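You operate a simulated robot arm through the tools that you are given. There is no shell and no other tool. Be economical: measure what you need, move in short steps, check, and stop when the job is done.

The job below is to be done with a simulated robot arm. You get a single attempt, and the scene is never put back.

## Task
Take the wide box cover on the top of the fixings bench and put it away on the middle shelf of the spares shelf. Take the packing block and leave it on the teal tile. Put the white primer pot on the top of the fixings bench away on the step behind the shaker. Fetch the cream block labelled "J-56" from the low shelf of the window bench and set it on the shelf of the sample bench. Take the grey sponge on the low shelf of the window bench and put it away on the shelf under the hawks. Put the brown cube on the film bed of the roll stand. Do these in any order. Set down upright: packing block, white primer pot.

Only the result counts: the job must be done as asked and must still hold three seconds after the hand-in. Knocking over, shifting, dropping, spilling or breaking anything else fails it. Lids that push on must go on centred and level and be pressed home; caps that screw on are set level and turned clockwise until they are tight.

## Robot
A 7-joint arm with a two-finger parallel gripper on a trunk, on a base that drives. Base frame: it is fixed to the floor where the robot stands at the start and does not move with it; the origin is under the middle of the robot, x ahead of it, y to its left, z up. Units: m, rad, N and s.
Its first joint turns from -2.601 to 2.601 rad. Places, roughly: brown cube (3x3x3 cm) [-0.5, -1.7, 0.8]; cream block [-1.25, -0.25, 0.5]; film bed of the roll stand (17x13 cm) [-1.16, -0.6, 0.84]; grey sponge (10x7x5 cm) [-1.1, -0.6, 0.4]; middle shelf of the spares shelf [3.1, 2.7, 0.5]; packing block (5x5x6 cm) [0.5, 0.4, 0.8]; shelf of the sample bench [0.1, 2.2, 0.4]; shelf under the hawks [0.8, 2.1, 0.3]; step behind the shaker (17x35 cm) [-1.1, -1.16, 0.84]; teal tile (9x9x1 cm) [0.8, 0.6, 0.8]; white primer pot [0.75, 1, 0.75]; wide box cover [1, 0, 0.75]. Payload 3.5 kg.
The tool frame sits at the grasp point between the pads (the TCP): z along the fingers, y along the line on which they close. The tips reach 0.023 m beyond it. Largest opening 0.094 m; finger width 0.038, thickness 0.01; the body of the gripper, 0.054 by 0.096 m, starts 0.039 m behind the TCP.
Orientation is that of the tool frame in the base frame, as a unit quaternion [w, x, y, z]. With the fingers straight down and closing along the base's y, the tool's x points along the base's -x, its y along +y and its z along -z.

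## Interface
- The arm moves only by the tool nudge_tool. Its argument "motion" is a list of rows, each a list of 7 numbers: the shift along the tool's x, y, z in m, then the turn, a rotation vector about the tool's x, y, z in rad, then the finger opening in m, from 0 to 0.094. In form: [[x, y, z, ax, ay, az, hand], ...]. A call has 1 to 8 rows; each row shifts and turns the commanded pose from where the row before left it, along the tool's axes as they then stand. A row lasts 0.2 s, in which the tool goes at most 0.05 m and 0.15 rad; a call with a longer step from one row to the next is refused whole, and so is a gripper value outside its range. Where a pose cannot be reached the arm comes as near as it can. A force on the tool above 40 N (or 10 N above the force at the start of the call, whichever is more), or a blocked arm, ends the call early, and 0.2 s more pass. Each finger travels about 0.153 m/s and halts on what it meets, pressing with about 24 N; the grip force reading is that of the motor and also rises with nothing between the fingers. The clock runs only during rows and for 0.2 s after the last one: add rows that do not move to give the fingers time. It gives the time, the measured TCP pose, the force on the tool (base axes), the opening and the grip force at its end, in the units of the frame above (readings bear some noise), with the torque about the TCP (base axes, N m) and any sound that the robot's microphone picked up.
- Cameras (640 x 400 px; columns grow to the right, rows downward): "scene" is now at [-0.2871, 0.1461, 1.2297]; the picture's right is [-0.71, -0.70, -0.00], its down [-0.63, 0.64, -0.44] and it looks along [0.31, -0.31, -0.90] (base axes); focal length 214 px, centre (320, 200). "wrist" rides on the gripper at [0.086, 0.016, -0.074] in the tool frame; the picture's right is [-0.18, 0.98, 0.00], its down [-0.58, -0.11, -0.81] and it looks along [-0.79, -0.15, 0.59] (tool axes); focal length 243 px, centre (320, 200).
- snapshot(camera): a new picture of that camera. It takes no simulated time.
- drive_base(legs): drives the robot by 1 to 6 legs, each [ahead, left, turn to the left] in m, m and rad, along the robot's own axes; the way and the turn of a leg run together, so that a leg with both is an arc; at most 1.5 m and 3.142 rad a leg. The arm and the cameras ride along, it lands a little off, and it stops where it bumps. It gives what a move gives.
- pan_tilt(pan, tilt): turns the head with the scene camera to pan (to the left, within 2.496 rad either way) and tilt (down, from -0.506 to 1.204), counted from straight ahead of the robot. It gives what a move gives.
- measure_at(camera, pixels): for up to 12 pixels [column, row] of the newest picture of that camera ("zoom" is the newest enlarged one), the place [x, y, z] in the base frame of the surface seen there, good to about 0.002 m. It takes no simulated time.
- enlarge(camera, box): a new picture of the part [left, top, right, bottom] of that camera's present view, enlarged. It takes no simulated time.
- finish_job(): hands the job in; it is judged then, once.

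Keep the steps short. Do not move on a guess: measure, check each grasp and each placing, and mend mistakes. In all there are 124 turns and 134 pictures (those below and enlarged ones count). Leave the gripper open and the arm clear of the work at the hand-in unless told otherwise, and finish with a single line.

The tools are called after ">>>" as a command line: name --pt "numbers of a row" for each row, then --argument value for the rest, lists and objects as JSON in quotes. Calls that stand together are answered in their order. nudge_tool: Moves the arm, as the interface text tells. Its arguments: {"type":"object","properties":{"motion":{"type":"array","items":{"type":"array","items":{"type":"number"}}}},"required":["motion"]} The other tools are called the same way: drive_base (legs) drives the base; pan_tilt (pan, tilt) turns the head that bears the scene camera; snapshot (camera) takes a picture; measure_at (camera, pixels) gives the place of the surface under pixels of a picture; enlarge (camera, box) takes an enlarged picture of a part of a camera's view; finish_job () hands the job in.

At the start:

```text
clock: 0.0
position: [-0.6424, -0.6511, 1.1201]
tcp_rot: [0.001, 0.0, 1.0, 0.0]
contact_force: [0.5, -0.6, -0.1]
moment: [0.01, -0.02, 0.01]
finger_gap: 0.094
grip_force: 0.1
robot x, y, heading: [0.004, 0.0018, 0.001]
head pan, tilt: [-0.791, 1.112]
```

scene: 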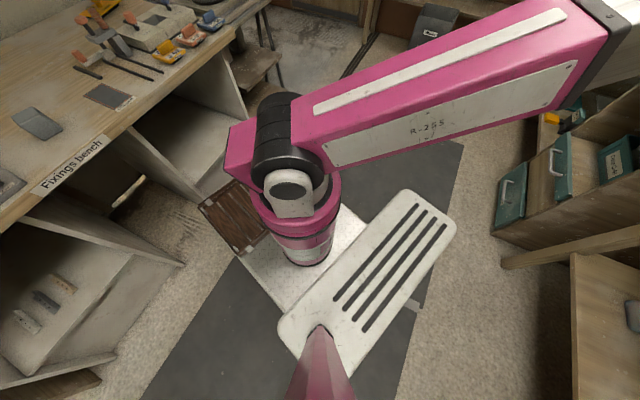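
wrist: 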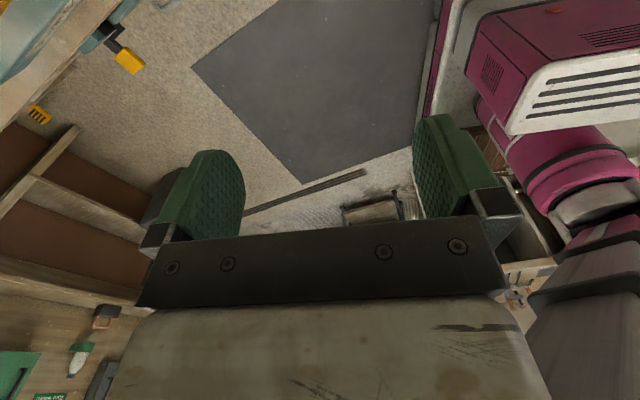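

I'll first look around, starting straight ahead with a moderate tilt.

>>> pan_tilt --pan 0.3 --tilt 0.6

>>> snapshot --camera "scene"

>>> pan_tilt --pan 1.8 --tilt 0.5

>>> snapshot --camera "scene"

>>> pan_tilt --pan -2.4 --tilt 0.6

>>> snapshot --camera "scene"

```text
clock: 1.3
position: [-0.6418, -0.6504, 1.1204]
tcp_rot: [0.0, 0.0, 1.0, -0.001]
contact_force: [-0.5, 0.6, -0.2]
moment: [0.0, -0.02, -0.03]
finger_gap: 0.0938
grip_force: 0.1
robot x, y, heading: [-0.0013, -0.0003, 0.003]
head pan, tilt: [0.3, 0.6]
```

```text
131 pictures are left
```

scene: 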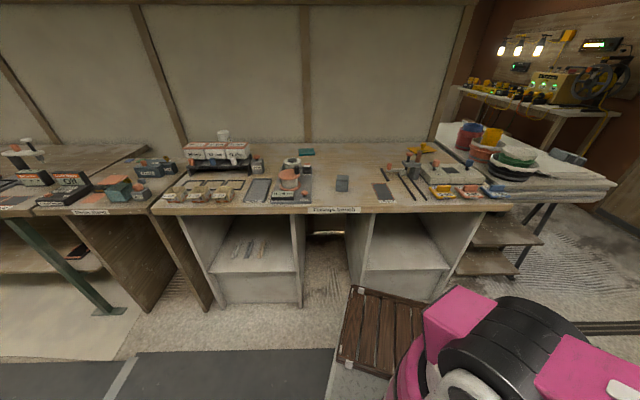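

```text
clock: 2.9
position: [-0.6416, -0.6498, 1.1205]
tcp_rot: [0.0, 0.0, 1.0, 0.0]
contact_force: [0.0, -1.2, 0.1]
moment: [-0.02, 0.0, -0.02]
finger_gap: 0.0941
grip_force: 0.1
robot x, y, heading: [0.0017, 0.0003, -0.001]
head pan, tilt: [1.799, 0.499]
```

```text
130 pictures are left
```

scene: 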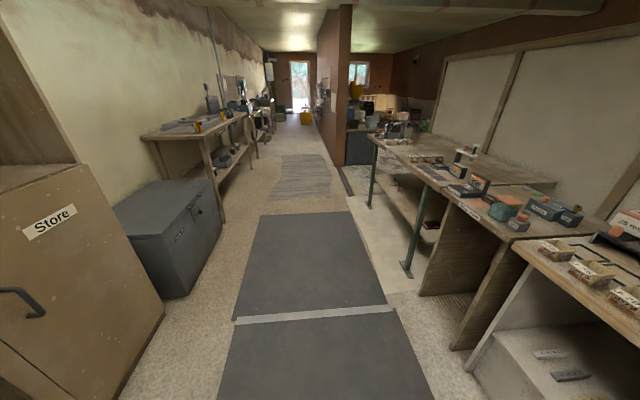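

```text
clock: 6.3
position: [-0.6418, -0.6504, 1.1203]
tcp_rot: [0.0, 0.0, 1.0, 0.0]
contact_force: [0.6, -0.1, 0.6]
moment: [0.0, 0.04, -0.04]
finger_gap: 0.094
grip_force: 0.1
robot x, y, heading: [-0.0009, 0.0014, -0.001]
head pan, tilt: [-2.4, 0.6]
```

```text
129 pictures are left
```

scene: 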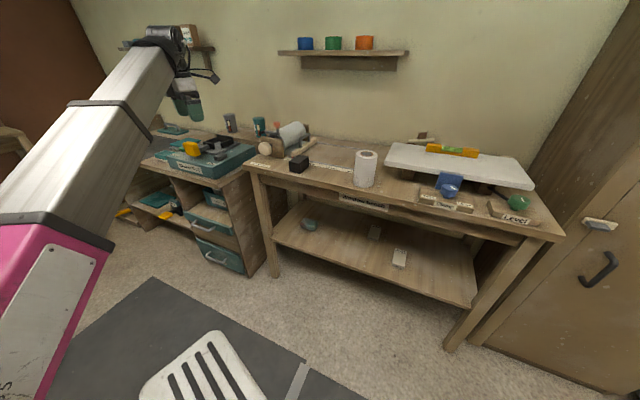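

I see the window bench behind-left and two pale blocks plus a sponge on its low shelf. Enlarging these and the side behind the arm.

>>> enlarge --camera "scene" --box '[240, 120, 480, 280]'

>>> pan_tilt --pan -1.6 --tilt 0.5

>>> snapshot --camera "scene"

```text
2.50 times, centred on (360, 200) of scene
```

zoom: 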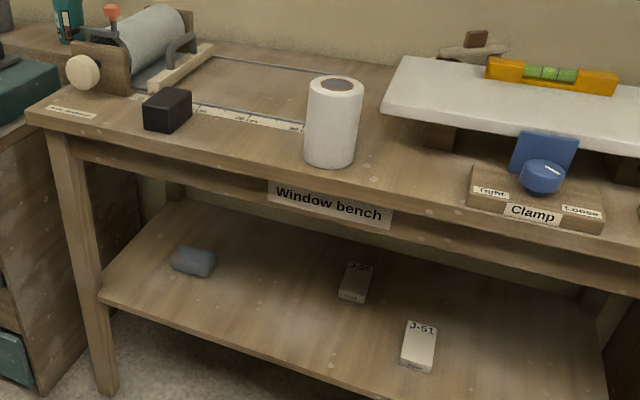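

```text
clock: 7.5
position: [-0.6422, -0.6506, 1.1195]
tcp_rot: [0.0, 0.0, 1.0, 0.0]
contact_force: [-0.6, -1.6, 1.0]
moment: [-0.02, -0.03, 0.01]
finger_gap: 0.0937
grip_force: 0.0
robot x, y, heading: [0.0001, -0.0027, 0.001]
head pan, tilt: [-1.6, 0.499]
```

```text
127 pictures are left
```

scene: 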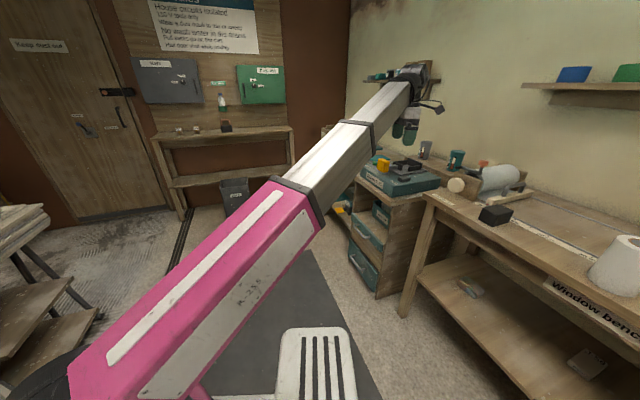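

Measure items on the window bench in the current pictures.

>>> pan_tilt --pan -2.4 --tilt 0.6

>>> enlarge --camera "scene" --box '[240, 110, 400, 210]'

>>> measure_at --camera "zoom" --pixels '[[260, 160], [400, 170], [320, 200], [440, 190], [180, 225], [110, 155], [220, 100], [510, 190]]'

>>> enlarge --camera "scene" --box '[260, 190, 500, 340]'

```text
clock: 8.6
position: [-0.6426, -0.6512, 1.1199]
tcp_rot: [0.0, 0.0, 1.0, 0.0]
contact_force: [0.1, 0.1, 0.1]
moment: [0.01, -0.01, -0.02]
finger_gap: 0.0943
grip_force: 0.1
robot x, y, heading: [-0.0008, -0.0013, 0.001]
head pan, tilt: [-2.4, 0.6]
```

```text
4.00 times, centred on (320, 160) of scene
```

zoom: 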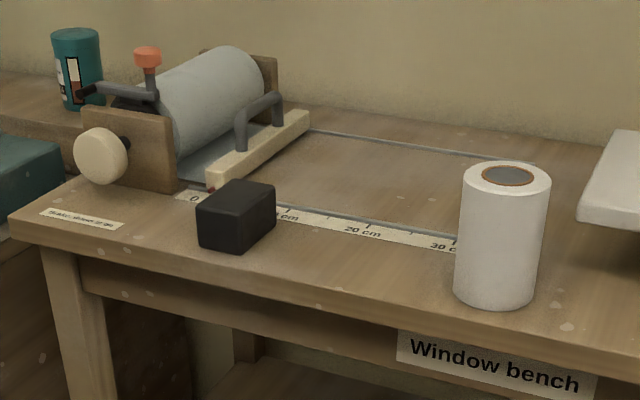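

```text
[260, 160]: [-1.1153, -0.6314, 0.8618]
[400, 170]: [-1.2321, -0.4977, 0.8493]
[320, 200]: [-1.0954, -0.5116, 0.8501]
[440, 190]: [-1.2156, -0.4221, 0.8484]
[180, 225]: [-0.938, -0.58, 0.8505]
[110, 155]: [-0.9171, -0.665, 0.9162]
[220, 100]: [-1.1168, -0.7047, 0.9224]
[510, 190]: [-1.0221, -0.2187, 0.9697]
```

```text
2.67 times, centred on (380, 265) of scene
```

zoom: 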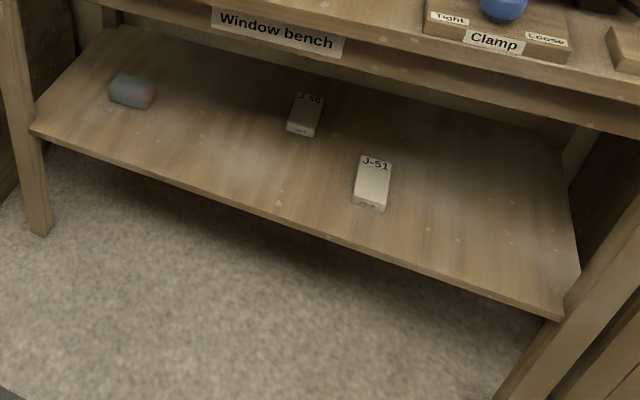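

Now look toward +y and measure where things stand.

>>> pan_tilt --pan 1.4 --tilt 0.45

>>> enlarge --camera "scene" --box '[0, 0, 640, 400]'

>>> measure_at --camera "zoom" --pixels '[[100, 300], [120, 130], [200, 180], [310, 240], [380, 280], [300, 160], [420, 180], [480, 240], [560, 200], [250, 140], [350, 180], [270, 60]]'

>>> pan_tilt --pan 0.2 --tilt 0.6

>>> enlarge --camera "scene" --box '[120, 110, 440, 310]'

```text
clock: 11.7
position: [-0.6419, -0.6506, 1.1204]
tcp_rot: [-0.001, 0.0, 1.0, 0.0]
contact_force: [0.5, -0.7, 0.1]
moment: [-0.01, -0.01, 0.02]
finger_gap: 0.0939
grip_force: 0.0
robot x, y, heading: [0.001, 0.0017, 0.002]
head pan, tilt: [1.4, 0.45]
```

```text
1.00 times, centred on (320, 200) of scene (not enlarged: the box is as wide or as high as the picture)
```

zoom: 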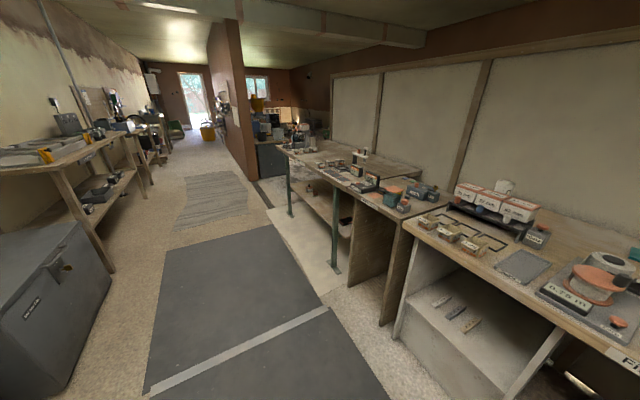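

```text
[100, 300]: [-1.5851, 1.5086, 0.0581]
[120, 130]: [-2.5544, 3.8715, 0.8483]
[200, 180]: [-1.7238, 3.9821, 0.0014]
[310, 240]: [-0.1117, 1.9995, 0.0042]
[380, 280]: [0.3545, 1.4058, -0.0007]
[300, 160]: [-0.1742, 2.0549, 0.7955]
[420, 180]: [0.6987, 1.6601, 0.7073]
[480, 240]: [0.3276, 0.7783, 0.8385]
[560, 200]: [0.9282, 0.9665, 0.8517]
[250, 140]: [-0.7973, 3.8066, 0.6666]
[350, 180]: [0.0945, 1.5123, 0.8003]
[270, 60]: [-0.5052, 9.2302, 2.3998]
```

```text
clock: 13.1
position: [-0.6426, -0.6496, 1.1191]
tcp_rot: [0.001, 0.001, 1.0, -0.001]
contact_force: [-0.5, 0.5, 0.7]
moment: [0.0, 0.01, -0.04]
finger_gap: 0.094
grip_force: 0.1
robot x, y, heading: [-0.0009, -0.0012, -0.002]
head pan, tilt: [0.201, 0.6]
```

```text
2.00 times, centred on (280, 210) of scene
```

zoom: 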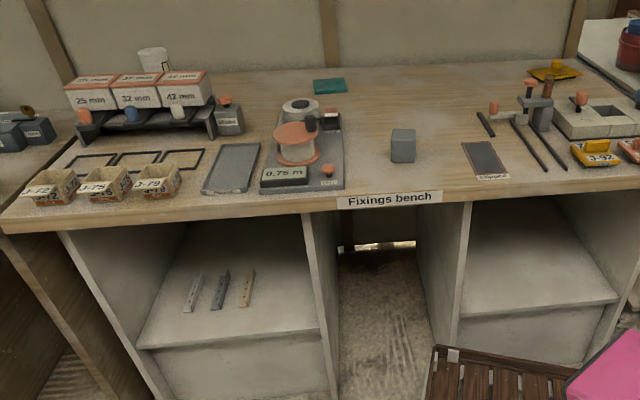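

Measure the bench items in this zoom: block (403,140), tile (330,86), pot (152,60), yellow thing (555,70).

>>> measure_at --camera "zoom" --pixels '[[403, 135], [403, 155], [318, 80], [342, 92], [152, 52], [152, 65], [555, 70], [555, 62], [232, 168], [485, 155], [140, 85], [440, 150]]'

>>> enlarge --camera "scene" --box '[330, 120, 450, 195]'

>>> enlarge --camera "scene" --box '[140, 120, 300, 220]'

```text
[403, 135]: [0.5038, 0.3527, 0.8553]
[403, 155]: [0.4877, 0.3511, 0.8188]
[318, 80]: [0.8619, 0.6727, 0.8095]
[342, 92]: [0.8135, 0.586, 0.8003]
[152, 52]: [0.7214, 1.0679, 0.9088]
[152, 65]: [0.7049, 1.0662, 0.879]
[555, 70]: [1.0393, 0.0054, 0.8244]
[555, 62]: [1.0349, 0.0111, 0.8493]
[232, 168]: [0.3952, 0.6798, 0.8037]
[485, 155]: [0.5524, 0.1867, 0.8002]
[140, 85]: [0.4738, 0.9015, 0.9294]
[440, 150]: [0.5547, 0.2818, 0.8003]
```

```text
5.33 times, centred on (390, 158) of scene
```

zoom: 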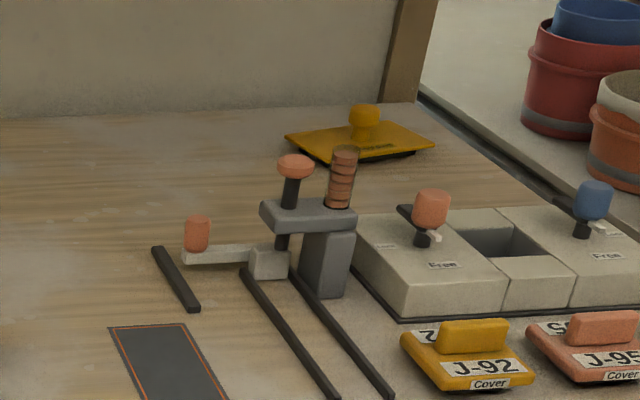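

```text
4.00 times, centred on (220, 170) of scene
```

zoom: 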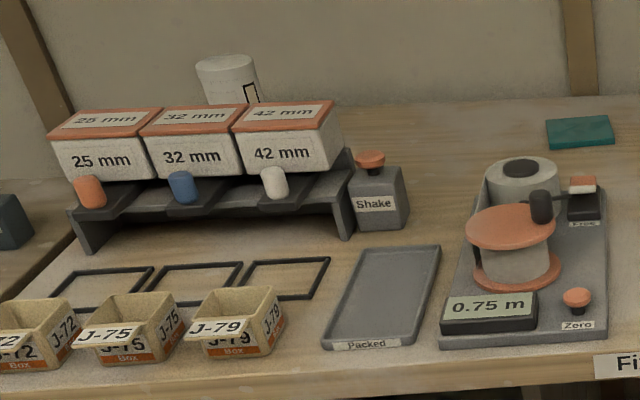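

The arm hangs back-right at (-0.64,-0.65), z 1.12. I'll swing it round to the front in short straight moves (tool x = base -x).

>>> nudge_tool --pt "-0.048 0.008 0 0 0 0 0.094" --pt "-0.048 0.008 0 0 0 0 0.094" --pt "-0.048 0.008 0 0 0 0 0.094" --pt "-0.048 0.008 0 0 0 0 0.094" --pt "-0.048 0.008 0 0 0 0 0.094" --pt "-0.048 0.008 0 0 0 0 0.094" --pt "-0.048 0.008 0 0 0 0 0.094" --pt "-0.048 0.008 0 0 0 0 0.094"

>>> nudge_tool --pt "-0.048 0.008 0 0 0 0 0.094" --pt "-0.048 0.008 0 0 0 0 0.094" --pt "-0.048 0.008 0 0 0 0 0.094" --pt "-0.048 0.008 0 0 0 0 0.094" --pt "-0.048 0.01 0 0 0 0 0.094" --pt "-0.048 0.01 0 0 0 0 0.094" --pt "-0.048 0.01 0 0 0 0 0.094" --pt "-0.045 0.018 0 0 0 0 0.094"

>>> nudge_tool --pt "-0.045 0.02 0 0 0 0 0.094" --pt "-0.045 0.02 0 0 0 0 0.094" --pt "-0.035 0.034 0 0 0 0 0.094" --pt "-0.03 0.038 0 0 0 0 0.094" --pt "-0.03 0.038 0 0 0 0 0.094" --pt "-0.02 0.044 0 0 0 0 0.094" --pt "-0.01 0.048 0 0 0 0 0.094" --pt "0 0.049 0 0 0 0 0.094"

```text
clock: 14.9
position: [-0.2711, -0.6151, 1.0602]
tcp_rot: [-0.002, 0.001, 1.0, -0.005]
contact_force: [0.5, 0.1, 0.2]
moment: [-0.03, 0.04, 0.02]
finger_gap: 0.0937
grip_force: 0.0
out of reach, approached as far as the arm can: row 3, 4, 5, 6, 7, 8
robot x, y, heading: [0.0014, -0.0007, 0.002]
head pan, tilt: [0.201, 0.6]
```

```text
clock: 16.7
position: [0.1065, -0.5485, 1.0223]
tcp_rot: [0.001, 0.0, 1.0, -0.004]
contact_force: [0.2, 0.7, -0.5]
moment: [-0.01, 0.02, 0.03]
finger_gap: 0.094
grip_force: 0.0
out of reach, approached as far as the arm can: row 1, 2, 3, 5, 8
robot x, y, heading: [-0.0054, -0.0022, 0.001]
head pan, tilt: [0.201, 0.6]
```

```text
clock: 18.4
position: [0.3359, -0.3179, 0.9913]
tcp_rot: [0.001, -0.011, 1.0, -0.004]
contact_force: [-5.8, -11.0, 2.8]
moment: [0.94, 0.01, 1.3]
finger_gap: 0.0942
grip_force: 0.1
out of reach, approached as far as the arm can: row 4, 5, 6, 7, 8
robot x, y, heading: [-0.0014, -0.0026, -0.001]
head pan, tilt: [0.201, 0.6]
stopped in row 8: the force on the tool passed its limit at 87 N (the readings are from after the stop); the commanded pose is now the measured one
```

The tool bumped something at (0.34,-0.32,0.99). I look with both cameras.

>>> pan_tilt --pan -0.5 --tilt 0.8

>>> snapshot --camera "scene"

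>>> snapshot --camera "wrist"

```text
clock: 19.4
position: [0.3374, -0.3178, 0.9912]
tcp_rot: [0.003, -0.01, 1.0, -0.005]
contact_force: [0.3, -19.9, 8.5]
moment: [1.92, 0.87, 2.26]
finger_gap: 0.0942
grip_force: 0.0
robot x, y, heading: [0.0007, -0.0039, 0.002]
head pan, tilt: [-0.499, 0.799]
```

```text
120 pictures are left
```

scene: 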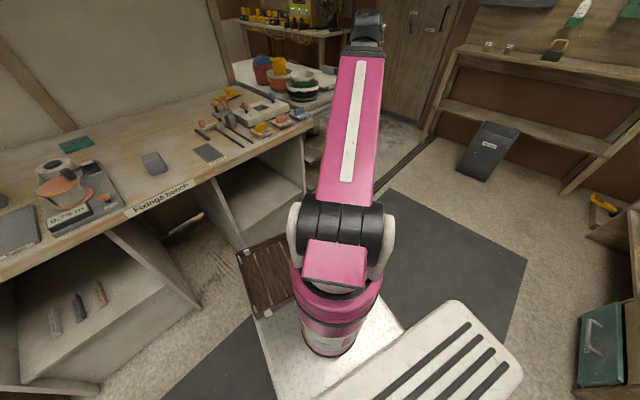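

```text
119 pictures are left
```

wrist: 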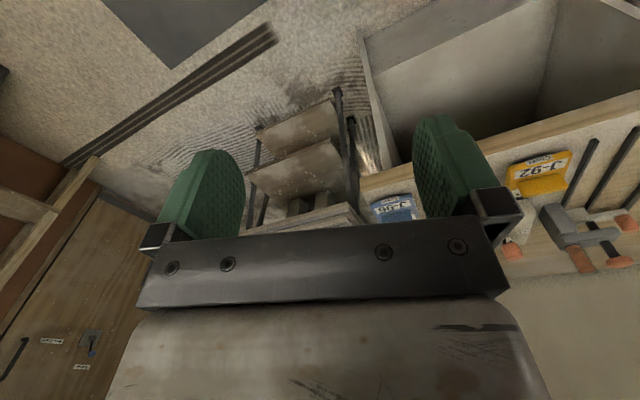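

It is the folded arm touching itself at too small a radius. I move outward and up.

>>> nudge_tool --pt "-0.03 -0.03 0 0 0 0 0.094" --pt "-0.045 -0.01 -0.01 0 0 0 0.094" --pt "-0.045 0 -0.02 0 0 0 0.094" --pt "-0.04 0 -0.03 0 0 0 0.094" --pt "-0.04 0 -0.03 0 0 0 0.094" --pt "-0.02 0.04 -0.02 0 0 0 0.094" --pt "0 0.049 0 0 0 0 0.094" --pt "0 0.049 0 0 0 0 0.094"

>>> nudge_tool --pt "0 0.049 0 0 0 0 0.094" --pt "0 0.049 0 0 0 0 0.094" --pt "0 0.049 0 0 0 0 0.094" --pt "0 0.049 0 0 0 0 0.094" --pt "0 0.049 0 0 0 0 0.094" --pt "0 0.049 0 0 0 0 0.094"

>>> snapshot --camera "wrist"

```text
clock: 20.3
position: [0.4659, -0.3556, 1.027]
tcp_rot: [0.005, -0.018, 1.0, -0.007]
contact_force: [-1.0, -9.5, -6.4]
moment: [0.87, -0.63, 1.04]
finger_gap: 0.0939
grip_force: 0.0
robot x, y, heading: [0.0019, 0.0001, 0.008]
head pan, tilt: [-0.499, 0.799]
stopped in row 4: the force on the tool passed its limit at 62 N (the readings are from after the stop); the commanded pose is now the measured one
```

```text
clock: 20.6
position: [0.4668, -0.3439, 1.0278]
tcp_rot: [0.008, -0.025, 1.0, -0.009]
contact_force: [-4.5, -10.9, -2.1]
moment: [0.97, -0.6, 1.14]
finger_gap: 0.0939
grip_force: 0.0
robot x, y, heading: [0.0019, 0.0012, -0.001]
head pan, tilt: [-0.499, 0.799]
stopped in row 1: the force on the tool passed its limit at 62 N (the readings are from after the stop); the commanded pose is now the measured one
```

```text
118 pictures are left
```

wrist: 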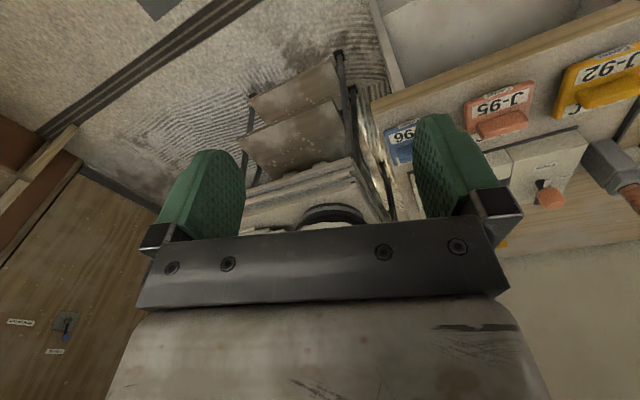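

Still contact, pushing toward -y. Looking with the head tilted up to see the forearm and hand.

>>> pan_tilt --pan -0.5 --tilt 0.2

>>> snapshot --camera "scene"

```text
clock: 21.6
position: [0.4668, -0.3434, 1.0276]
tcp_rot: [0.008, -0.024, 1.0, -0.008]
contact_force: [-7.5, -20.2, -8.5]
moment: [1.77, -1.54, 2.15]
finger_gap: 0.0942
grip_force: 0.1
robot x, y, heading: [0.0036, -0.0004, -0.002]
head pan, tilt: [-0.499, 0.201]
```

```text
117 pictures are left
```

scene: 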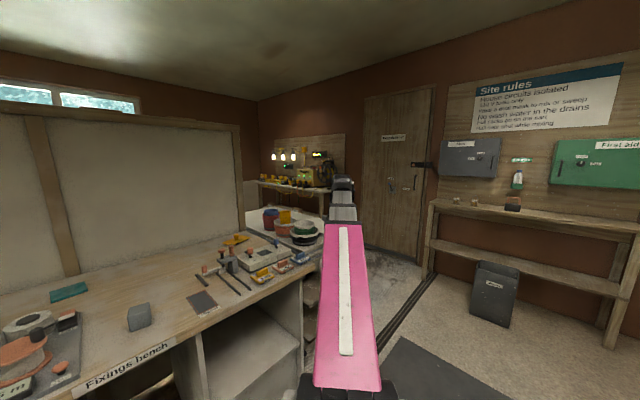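

Measure arm points: elbow (342,183), upper arm (345,300).

>>> measure_at --camera "scene" --pixels '[[342, 183], [342, 210], [345, 240], [345, 300], [345, 350]]'

>>> nudge_tool --pt "0 -0.04 0 0 0 0 0.094" --pt "0 -0.04 0 0 0 0 0.094"

```text
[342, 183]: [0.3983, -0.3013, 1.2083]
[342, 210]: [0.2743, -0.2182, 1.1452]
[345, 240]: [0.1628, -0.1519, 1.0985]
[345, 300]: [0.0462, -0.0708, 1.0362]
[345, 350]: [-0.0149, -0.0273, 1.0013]
```

```text
clock: 22.2
position: [0.4707, -0.4219, 1.028]
tcp_rot: [0.007, -0.023, 1.0, -0.009]
contact_force: [0.2, 0.4, 0.2]
moment: [0.01, -0.02, 0.01]
finger_gap: 0.0941
grip_force: 0.1
robot x, y, heading: [-0.0043, -0.0005, -0.002]
head pan, tilt: [-0.499, 0.201]
```

Free again. I go round with a larger radius (~0.75).

>>> nudge_tool --pt "-0.048 0.0 0 0 0 0 0.094" --pt "-0.048 0.0 0 0 0 0 0.094" --pt "-0.045 0.02 0 0 0 0 0.094" --pt "-0.035 0.035 -0.005 0 0 0 0.094" --pt "-0.025 0.04 -0.01 0 0 0 0.094" --pt "-0.02 0.044 -0.01 0 0 0 0.094" --pt "0 0.049 0 0 0 0 0.094" --pt "0 0.049 0 0 0 0 0.094"

>>> nudge_tool --pt "0 0.049 0 0 0 0 0.094" --pt "0 0.049 0 0 0 0 0.094" --pt "0 0.049 0 0 0 0 0.094" --pt "0 0.049 0 0 0 0 0.094" --pt "0.02 0.045 0 0 0 0 0.094" --pt "0.02 0.045 0 0 0 0 0.094" --pt "0.02 0.045 0 0 0 0 0.094"

>>> snapshot --camera "wrist"

```text
clock: 23.9
position: [0.6851, -0.2286, 1.0519]
tcp_rot: [0.011, -0.028, 1.0, -0.011]
contact_force: [2.4, 0.8, -2.1]
moment: [-0.17, -0.04, -0.15]
finger_gap: 0.0943
grip_force: 0.2
robot x, y, heading: [-0.0008, -0.001, 0.003]
head pan, tilt: [-0.499, 0.201]
stopped in row 8: the force on the tool passed its limit at 50 N (the readings are from after the stop); the commanded pose is now the measured one
```

```text
clock: 24.4
position: [0.6827, -0.1565, 1.0481]
tcp_rot: [0.013, -0.029, 0.999, -0.013]
contact_force: [2.0, 0.9, -1.3]
moment: [-0.14, -0.04, -0.07]
finger_gap: 0.0941
grip_force: 0.0
robot x, y, heading: [0.0072, 0.0013, 0.002]
head pan, tilt: [-0.499, 0.201]
stopped in row 2: the force on the tool passed its limit at 49 N (the readings are from after the stop); the commanded pose is now the measured one
```

```text
116 pictures are left
```

wrist: 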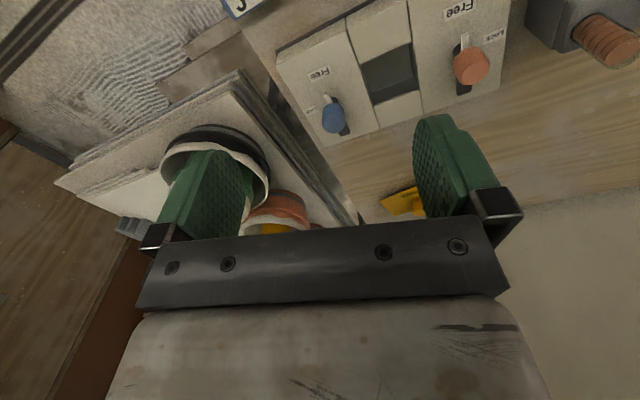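

Force stops again; see arm shape from the head.

>>> pan_tilt --pan -0.3 --tilt 0.4

>>> snapshot --camera "scene"

```text
clock: 25.1
position: [0.6823, -0.1568, 1.0496]
tcp_rot: [0.014, -0.029, 0.999, -0.012]
contact_force: [0.6, 0.3, -1.2]
moment: [-0.1, -0.07, -0.03]
finger_gap: 0.0941
grip_force: 0.1
robot x, y, heading: [0.0043, 0.0005, -0.001]
head pan, tilt: [-0.3, 0.4]
```

```text
115 pictures are left
```

scene: 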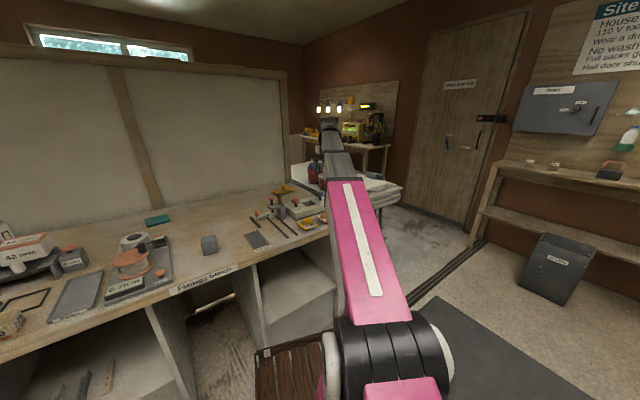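

I straighten the tool (correction about 0.06 rad) and continue more slowly.

>>> nudge_tool --pt "0 0.0 0 -0.024 0.028 0.058 0.094" --pt "0 0.03 0 0 0 0 0.094" --pt "0 0.03 0 0 0 0 0.094" --pt "0 0.03 0 0 0 0 0.094" --pt "0 0.03 0 0 0 0 0.094" --pt "0 0.03 0 0 0 0 0.094" --pt "0 0.03 0 0 0 0 0.094" --pt "0 0.03 0 0 0 0 0.094"

>>> nudge_tool --pt "0.02 0.04 0 0 0 0 0.094" --pt "0.02 0.04 0 0 0 0 0.094" --pt "0.02 0.04 0 0 0 0 0.094" --pt "0.02 0.04 0 0 0 0 0.094" --pt "0.02 0.04 0 0 0 0 0.094" --pt "0.02 0.04 0 0 0 0 0.094" --pt "0 0.04 0 0 0 0 0.094"

>>> snapshot --camera "wrist"

```text
clock: 25.5
position: [0.6856, -0.1575, 1.0489]
tcp_rot: [0.014, -0.023, 1.0, -0.009]
contact_force: [2.2, 2.0, -4.7]
moment: [-0.28, -0.13, -0.24]
finger_gap: 0.0943
grip_force: 0.1
robot x, y, heading: [-0.0011, 0.0028, 0.0]
head pan, tilt: [-0.3, 0.4]
stopped in row 1: the force on the tool passed its limit at 65 N (the readings are from after the stop); the commanded pose is now the measured one
```

```text
clock: 25.9
position: [0.6716, -0.127, 1.0477]
tcp_rot: [0.019, -0.027, 0.999, -0.011]
contact_force: [1.1, 0.4, -2.3]
moment: [-0.14, 0.0, -0.17]
finger_gap: 0.0939
grip_force: 0.1
robot x, y, heading: [-0.0033, 0.0007, -0.002]
head pan, tilt: [-0.3, 0.4]
stopped in row 1: the force on the tool passed its limit at 50 N (the readings are from after the stop); the commanded pose is now the measured one
```

```text
114 pictures are left
```

wrist: 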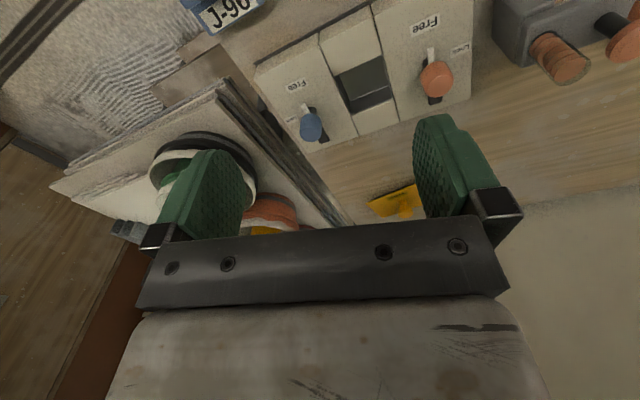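

Wrist seems cramped against the forearm. Move down/out slightly to unfold it.

>>> nudge_tool --pt "-0.03 0 0.02 0 0 0 0.094" --pt "-0.03 0 0.02 0 0 0 0.094" --pt "-0.03 0 0.02 0 0 0 0.094"

>>> pan_tilt --pan 0.2 --tilt 0.3

>>> snapshot --camera "scene"

```text
clock: 26.7
position: [0.7639, -0.1229, 0.9921]
tcp_rot: [0.017, -0.027, 0.999, -0.011]
contact_force: [0.3, 0.5, 0.0]
moment: [0.02, -0.01, -0.04]
finger_gap: 0.0937
grip_force: 0.0
robot x, y, heading: [0.0017, 0.0008, 0.001]
head pan, tilt: [-0.3, 0.4]
```

```text
clock: 27.6
position: [0.7639, -0.1228, 0.9913]
tcp_rot: [0.017, -0.027, 0.999, -0.01]
contact_force: [-0.3, 0.2, -0.2]
moment: [0.03, 0.04, -0.01]
finger_gap: 0.094
grip_force: 0.0
robot x, y, heading: [-0.0026, 0.001, -0.001]
head pan, tilt: [0.201, 0.3]
```

```text
113 pictures are left
```

scene: 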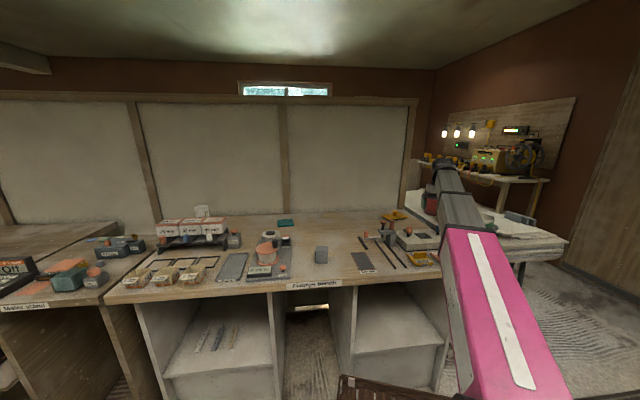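

Force-free now. Straighten the tool, then drive 0.42 m left so block and tile are both in reach.

>>> nudge_tool --pt "0 0.0 0 -0.022 0.034 0.054 0.094" --pt "0 0.04 0 0 0 0 0.094" --pt "0 0.04 0 0 0 0 0.094" --pt "0 0.04 0 0 0 0 0.094"

>>> drive_base --legs '[[0, 0.42, 0]]'

>>> snapshot --camera "wrist"

```text
clock: 28.6
position: [0.7641, -0.0049, 0.9919]
tcp_rot: [0.0, 0.001, 1.0, 0.0]
contact_force: [0.4, -0.1, -0.4]
moment: [0.0, -0.03, -0.04]
finger_gap: 0.0941
grip_force: 0.1
robot x, y, heading: [0.0016, 0.0018, 0.009]
head pan, tilt: [0.201, 0.3]
```

```text
clock: 30.8
position: [0.7522, 0.1989, 0.9928]
tcp_rot: [0.0, 0.043, 0.999, 0.0]
contact_force: [-0.1, -0.3, -1.3]
moment: [0.01, 0.02, 0.0]
finger_gap: 0.0939
grip_force: 0.0
robot x, y, heading: [-0.0073, 0.2729, -0.088]
head pan, tilt: [0.201, 0.3]
stopped in leg 1: the robot was blocked; the commanded pose is now the measured one
```

```text
112 pictures are left
```

wrist: 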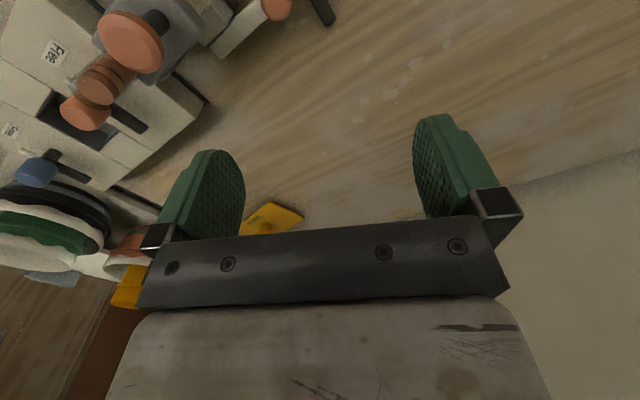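

The base bumped something and turned a little. Look down around the base.

>>> pan_tilt --pan 0.5 --tilt 1.15

>>> snapshot --camera "scene"

>>> measure_at --camera "scene" --pixels '[[320, 300], [250, 250], [200, 200], [320, 200], [400, 200], [150, 300], [250, 350], [400, 120], [300, 120], [450, 250]]'

```text
clock: 32.0
position: [0.7515, 0.1992, 0.9923]
tcp_rot: [0.0, 0.043, 0.999, 0.0]
contact_force: [0.7, -0.4, -0.2]
moment: [-0.04, 0.01, 0.0]
finger_gap: 0.0938
grip_force: 0.1
robot x, y, heading: [-0.011, 0.2723, -0.083]
head pan, tilt: [0.499, 1.15]
```

```text
111 pictures are left
```

scene: 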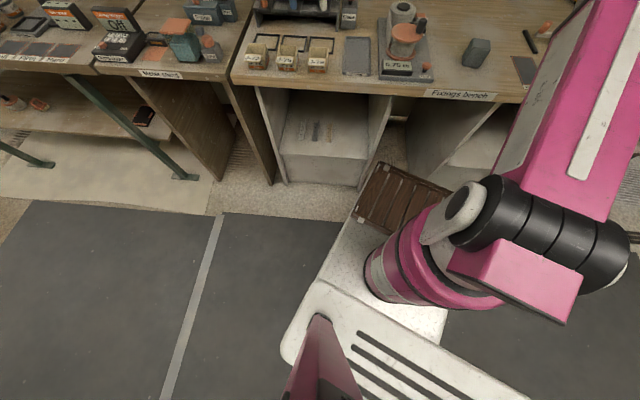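

```text
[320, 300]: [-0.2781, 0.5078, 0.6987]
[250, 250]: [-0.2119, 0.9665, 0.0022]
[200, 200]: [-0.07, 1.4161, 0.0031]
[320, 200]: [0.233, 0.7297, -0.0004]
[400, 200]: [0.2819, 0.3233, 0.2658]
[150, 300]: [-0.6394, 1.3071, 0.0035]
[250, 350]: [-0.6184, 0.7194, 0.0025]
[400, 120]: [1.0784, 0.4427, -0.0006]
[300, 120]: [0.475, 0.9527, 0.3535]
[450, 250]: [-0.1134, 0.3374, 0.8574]
```

The robot has a wooden tray at its front that caught the bench panel. Measure its corners and the bench panel.

>>> measure_at --camera "scene" --pixels '[[380, 163], [355, 215], [450, 188], [375, 150], [385, 115], [362, 188], [272, 183], [440, 90], [240, 75], [330, 300]]'

>>> drive_base --legs '[[-0.2, 0, 0.087]]'

```text
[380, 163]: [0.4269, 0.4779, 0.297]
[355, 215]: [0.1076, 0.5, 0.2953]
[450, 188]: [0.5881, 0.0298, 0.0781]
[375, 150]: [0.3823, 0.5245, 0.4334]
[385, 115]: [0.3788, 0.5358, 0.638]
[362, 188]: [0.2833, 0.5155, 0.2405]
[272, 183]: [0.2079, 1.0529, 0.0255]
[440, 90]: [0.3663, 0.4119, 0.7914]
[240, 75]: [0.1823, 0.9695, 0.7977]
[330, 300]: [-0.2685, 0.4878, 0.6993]
```

```text
clock: 33.6
position: [0.5561, 0.2741, 0.9916]
tcp_rot: [0.0, 0.0, 1.0, 0.0]
contact_force: [0.1, -0.6, 0.4]
moment: [-0.03, -0.02, -0.02]
finger_gap: 0.0942
grip_force: 0.1
robot x, y, heading: [-0.2095, 0.2807, -0.001]
head pan, tilt: [0.499, 1.15]
```

Bench edge runs at about 0.32 rad, and the robot's front is long, so I'll stand side-on with the arm working to the robot's right. First swing the arm 90° clockwise with the tool turning along.

>>> nudge_tool --pt "0.0014 -0.0465 0 0 0 0.0609 0.094" --pt "0.0014 -0.0465 0 0 0 0.0609 0.094" --pt "0.0014 -0.0465 0 0 0 0.0609 0.094" --pt "0.0014 -0.0465 0 0 0 0.0609 0.094" --pt "0.0014 -0.0465 0 0 0 0.0609 0.094" --pt "0.0014 -0.0465 0 0 0 0.0609 0.094" --pt "0.0014 -0.0465 0 0 0 0.0609 0.094" --pt "0.0014 -0.0465 0 0 0 0.0609 0.094"

>>> nudge_tool --pt "0.0014 -0.0465 0 0 0 0.0609 0.094" --pt "0.0014 -0.0465 0 0 0 0.0609 0.094" --pt "0.0014 -0.0465 0 0 0 0.0609 0.094" --pt "0.0014 -0.0465 0 0 0 0.0609 0.094" --pt "0.0014 -0.0465 0 0 0 0.0609 0.094" --pt "0.0014 -0.0465 0 0 0 0.0609 0.094" --pt "0.0014 -0.0465 0 0 0 0.0609 0.094" --pt "0.0014 -0.0465 0 0 0 0.0609 0.094"

>>> nudge_tool --pt "0.0014 -0.0465 0 0 0 0.0609 0.094" --pt "0.0014 -0.0465 0 0 0 0.0609 0.094" --pt "0.0014 -0.0465 0 0 0 0.0609 0.094" --pt "0.0014 -0.0465 0 0 0 0.0609 0.094" --pt "0.0014 -0.0465 0 0 0 0.0609 0.094" --pt "0.0014 -0.0465 0 0 0 0.0609 0.094" --pt "0.0014 -0.0465 0 0 0 0.0609 0.094" --pt "0.0014 -0.0465 0 0 0 0.0609 0.094"

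```text
clock: 35.4
position: [0.4676, -0.0805, 0.9929]
tcp_rot: [-0.001, 0.241, 0.97, 0.0]
contact_force: [-1.0, 0.6, 0.0]
moment: [0.02, 0.03, -0.03]
finger_gap: 0.094
grip_force: 0.0
robot x, y, heading: [-0.2076, 0.2779, -0.001]
head pan, tilt: [0.499, 1.15]
```

```text
clock: 37.2
position: [0.22, -0.3578, 0.9925]
tcp_rot: [0.0, 0.468, 0.884, 0.0]
contact_force: [-0.2, 0.0, -0.4]
moment: [0.02, 0.0, -0.02]
finger_gap: 0.094
grip_force: 0.1
robot x, y, heading: [-0.2098, 0.2785, 0.004]
head pan, tilt: [0.499, 1.15]
```

```text
clock: 39.0
position: [-0.1259, -0.4813, 0.9888]
tcp_rot: [0.0, 0.668, 0.744, 0.0]
contact_force: [0.0, 0.1, 0.4]
moment: [0.01, 0.01, -0.02]
finger_gap: 0.0939
grip_force: 0.0
robot x, y, heading: [-0.2102, 0.2789, 0.003]
head pan, tilt: [0.499, 1.15]
```

Smooth. Now turn the base left 1.89 rad and sidestep toward the bench.

>>> drive_base --legs '[[0, 0, 1.888], [-0.07, -0.212, 0]]'

>>> snapshot --camera "wrist"

>>> pan_tilt --pan -1.3 --tilt 0.9

>>> snapshot --camera "scene"

```text
clock: 45.4
position: [0.6814, 0.6667, 0.9894]
tcp_rot: [-0.001, -0.249, 0.969, 0.001]
contact_force: [0.7, -0.5, 0.3]
moment: [-0.02, -0.02, -0.02]
finger_gap: 0.0938
grip_force: 0.0
robot x, y, heading: [0.0108, 0.2921, 1.965]
head pan, tilt: [0.499, 1.15]
```

```text
110 pictures are left
```

wrist: 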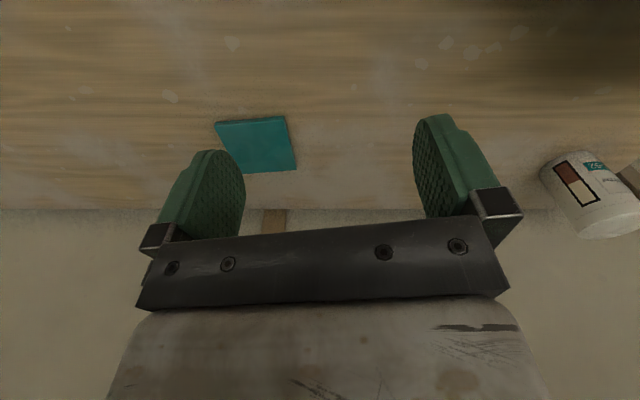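

```text
clock: 47.2
position: [0.6821, 0.6673, 0.9895]
tcp_rot: [0.0, -0.25, 0.968, 0.001]
contact_force: [0.4, -0.6, -0.1]
moment: [0.01, 0.06, 0.05]
finger_gap: 0.0938
grip_force: 0.1
robot x, y, heading: [0.0124, 0.2922, 1.969]
head pan, tilt: [-1.3, 0.901]
```

```text
109 pictures are left
```

scene: 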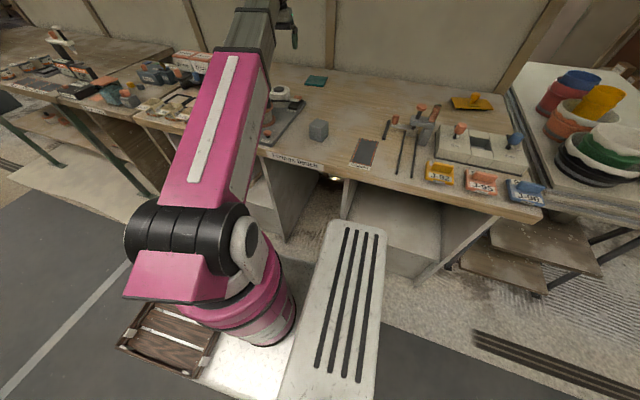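

Zoom on the packing block and the tile and measure them.

>>> enlarge --camera "scene" --box '[260, 60, 388, 140]'

>>> measure_at --camera "zoom" --pixels '[[255, 310], [300, 300], [300, 325], [275, 350], [325, 335], [280, 312], [318, 345], [232, 82], [320, 78], [325, 100], [232, 105], [278, 90]]'

```text
5.00 times, centred on (324, 100) of scene
```

zoom: 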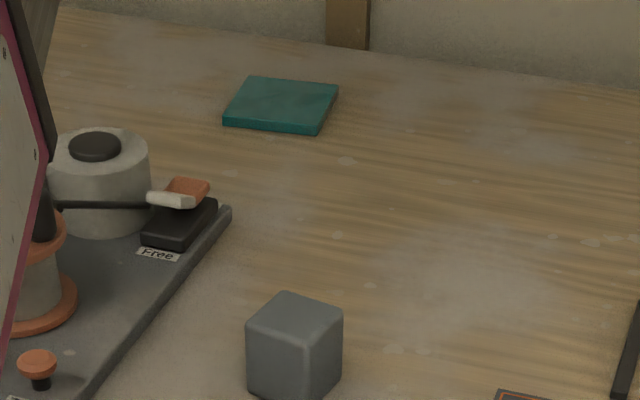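

```text
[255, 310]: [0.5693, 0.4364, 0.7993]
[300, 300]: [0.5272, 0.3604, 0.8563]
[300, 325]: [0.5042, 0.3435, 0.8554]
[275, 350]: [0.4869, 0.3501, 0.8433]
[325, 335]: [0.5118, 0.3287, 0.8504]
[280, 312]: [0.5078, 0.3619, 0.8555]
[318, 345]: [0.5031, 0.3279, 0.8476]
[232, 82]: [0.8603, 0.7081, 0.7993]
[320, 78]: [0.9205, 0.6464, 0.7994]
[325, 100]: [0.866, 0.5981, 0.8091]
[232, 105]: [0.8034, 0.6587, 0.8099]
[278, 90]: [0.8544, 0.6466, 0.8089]
```

Refine the corner points: block top and tile top.

>>> measure_at --camera "zoom" --pixels '[[286, 294], [338, 312], [304, 334], [251, 321], [250, 80], [334, 87], [316, 121], [229, 116], [282, 100]]'

```text
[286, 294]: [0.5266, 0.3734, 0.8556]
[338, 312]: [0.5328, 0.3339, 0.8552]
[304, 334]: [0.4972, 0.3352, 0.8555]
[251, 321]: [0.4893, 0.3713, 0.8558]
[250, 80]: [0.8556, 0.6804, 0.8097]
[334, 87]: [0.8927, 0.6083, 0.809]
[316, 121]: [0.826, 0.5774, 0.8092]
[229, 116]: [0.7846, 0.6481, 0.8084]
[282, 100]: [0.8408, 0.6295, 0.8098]
```

Block centre ≈ (0.511,0.353), top 0.8555, yaw ≈ 0.1; tile centre ≈ (0.840,0.629), top 0.809, yaw ≈ 0.48. Move above the block.

>>> nudge_tool --pt "0.0376 -0.024 0.004 0 0 0 0.094" --pt "0.0376 -0.024 0.004 0 0 0 0.094" --pt "0.0376 -0.024 0.004 0 0 0 0.094" --pt "0.0376 -0.024 0.004 0 0 0 0.094" --pt "0.0376 -0.024 0.004 0 0 0 0.094" --pt "0.0376 -0.024 0.004 0 0 0 0.094" --pt "0.0376 -0.024 0.004 0 0 0 0.094" --pt "0.0376 -0.024 0.004 0 0 0 0.094"

>>> nudge_tool --pt "0 0 0 0 0 0.13 0.094" --pt "0 0 0 0 0 0.13 0.094" --pt "0 0 0 0 0 0.13 0.094"

>>> snapshot --camera "wrist"

```text
clock: 48.4
position: [0.5756, 0.4752, 0.9716]
tcp_rot: [0.004, -0.246, 0.969, 0.002]
contact_force: [4.6, -2.4, -3.8]
moment: [0.33, -0.17, 0.3]
finger_gap: 0.094
grip_force: 0.0
robot x, y, heading: [0.0136, 0.2928, 1.972]
head pan, tilt: [-1.3, 0.901]
stopped in row 6: the force on the tool passed its limit at 54 N (the readings are from after the stop); the commanded pose is now the measured one
```

```text
clock: 49.2
position: [0.5758, 0.4737, 0.9713]
tcp_rot: [0.004, -0.052, 0.999, 0.002]
contact_force: [-0.2, 0.3, 0.1]
moment: [-0.01, -0.02, 0.01]
finger_gap: 0.0939
grip_force: 0.1
robot x, y, heading: [0.0127, 0.2932, 1.964]
head pan, tilt: [-1.3, 0.901]
```

```text
107 pictures are left
```

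wrist: 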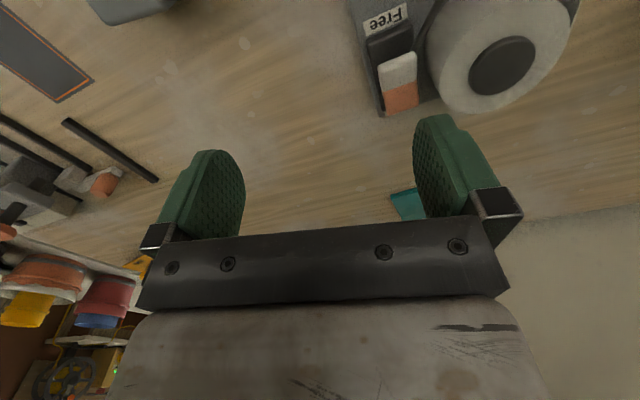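

Cramped at small radius, so I back the base off 0.14 m from the bench, correcting the heading a touch.

>>> drive_base --legs '[[0, 0.14, -0.07]]'

>>> snapshot --camera "wrist"

```text
clock: 50.6
position: [0.4555, 0.3841, 0.9708]
tcp_rot: [0.005, -0.018, 1.0, 0.002]
contact_force: [0.4, 0.8, -0.1]
moment: [0.0, -0.03, 0.01]
finger_gap: 0.094
grip_force: 0.0
robot x, y, heading: [-0.123, 0.2434, 1.9]
head pan, tilt: [-1.3, 0.901]
```

```text
106 pictures are left
```

wrist: 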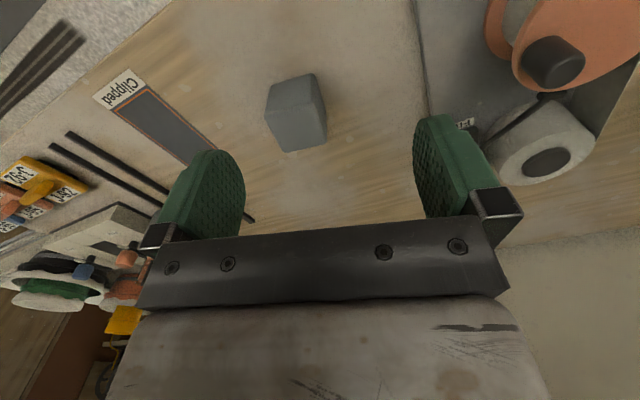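

Measure the block via the wrist camera.

>>> measure_at --camera "wrist" --pixels '[[315, 80], [303, 100], [325, 118], [283, 148], [297, 130], [275, 100], [268, 115]]'

>>> enlarge --camera "wrist" --box '[240, 50, 368, 170]'

```text
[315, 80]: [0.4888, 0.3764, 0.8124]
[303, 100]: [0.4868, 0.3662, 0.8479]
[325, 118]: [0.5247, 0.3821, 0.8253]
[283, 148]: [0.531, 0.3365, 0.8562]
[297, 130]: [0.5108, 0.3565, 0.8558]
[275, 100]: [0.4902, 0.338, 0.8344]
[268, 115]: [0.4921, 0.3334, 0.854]
```

```text
3.33 times, centred on (304, 110) of wrist
```

zoom: 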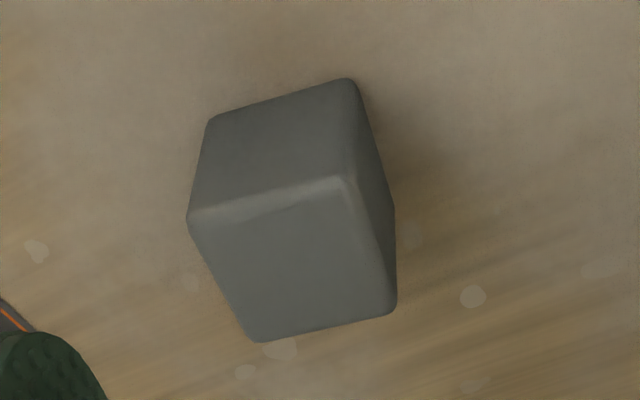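

Block yaw ≈ 0.13. Align, then lower around it and close.

>>> nudge_tool --pt "-0.028 -0.016 0 0 0 0 0.094" --pt "-0.027 -0.016 0 0 0 -0.095 0.094" --pt "0 0 0.04 0 0 0 0.094" --pt "0 0 0.04 0 0 0 0.094"

>>> nudge_tool --pt "0 0 0.03 0 0 0 0.094" --pt "0 0 0.031 0 0 0 0.094" --pt "0 0 0 0 0 0 0.04" --pt "0 0 0 0 0 0 0.03" --pt "0 0 0 0 0 0 0.03"

>>> snapshot --camera "wrist"

```text
clock: 51.6
position: [0.5153, 0.3553, 0.8901]
tcp_rot: [0.004, -0.066, 0.998, 0.002]
contact_force: [-0.8, -0.9, -1.1]
moment: [0.0, -0.01, 0.0]
finger_gap: 0.0943
grip_force: 0.1
robot x, y, heading: [-0.1184, 0.2472, 1.896]
head pan, tilt: [-1.3, 0.901]
```

```text
clock: 52.8
position: [0.5119, 0.3554, 0.8277]
tcp_rot: [0.005, -0.065, 0.998, 0.001]
contact_force: [0.0, -0.3, 0.2]
moment: [0.01, 0.03, 0.0]
finger_gap: 0.0491
grip_force: 23.7
robot x, y, heading: [-0.1215, 0.2429, 1.898]
head pan, tilt: [-1.3, 0.901]
```

```text
104 pictures are left
```

wrist: 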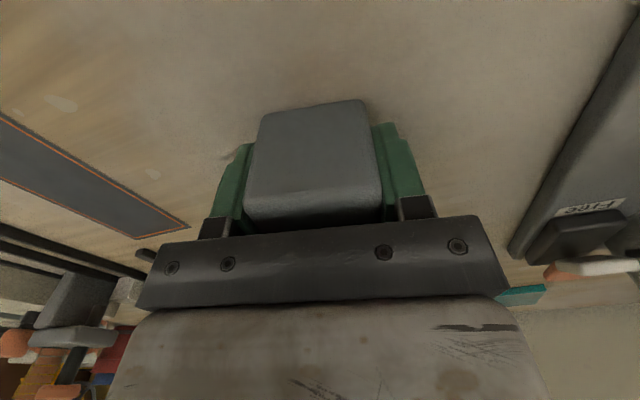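

Gripped (0.049). Lift, extend outward, then drive back toward the bench.

>>> nudge_tool --pt "0 0 -0.04 0 0 0 0.03" --pt "0 0 -0.04 0 0 0 0.03" --pt "-0.02 0 -0.03 0 0 0 0.03" --pt "-0.045 0 0 0 0 0 0.03" --pt "-0.045 0 0 0 0 0 0.03" --pt "-0.045 0 0 0 0 0 0.03"

>>> drive_base --legs '[[0, -0.13, 0]]'

>>> snapshot --camera "wrist"

```text
clock: 54.2
position: [0.6663, 0.3735, 0.9407]
tcp_rot: [0.005, -0.065, 0.998, 0.001]
contact_force: [0.4, 0.9, -0.1]
moment: [0.0, 0.01, 0.01]
finger_gap: 0.0492
grip_force: 24.6
robot x, y, heading: [-0.1228, 0.2482, 1.899]
head pan, tilt: [-1.3, 0.901]
```

```text
clock: 55.4
position: [0.7887, 0.4179, 0.9417]
tcp_rot: [0.004, -0.067, 0.998, 0.002]
contact_force: [0.0, -0.7, -0.3]
moment: [0.0, 0.02, 0.0]
finger_gap: 0.0491
grip_force: 24.2
robot x, y, heading: [0.0006, 0.2857, 1.902]
head pan, tilt: [-1.3, 0.901]
```

```text
103 pictures are left
```

wrist: 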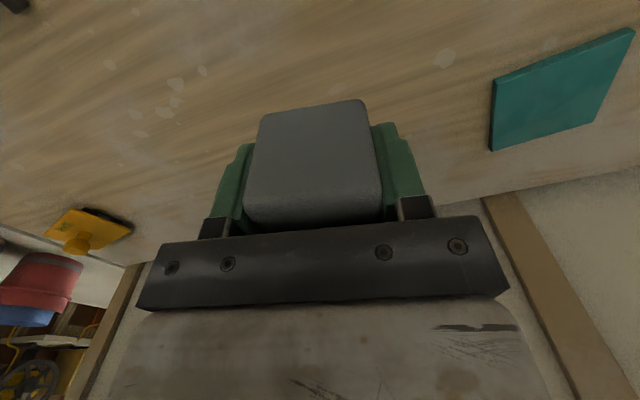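

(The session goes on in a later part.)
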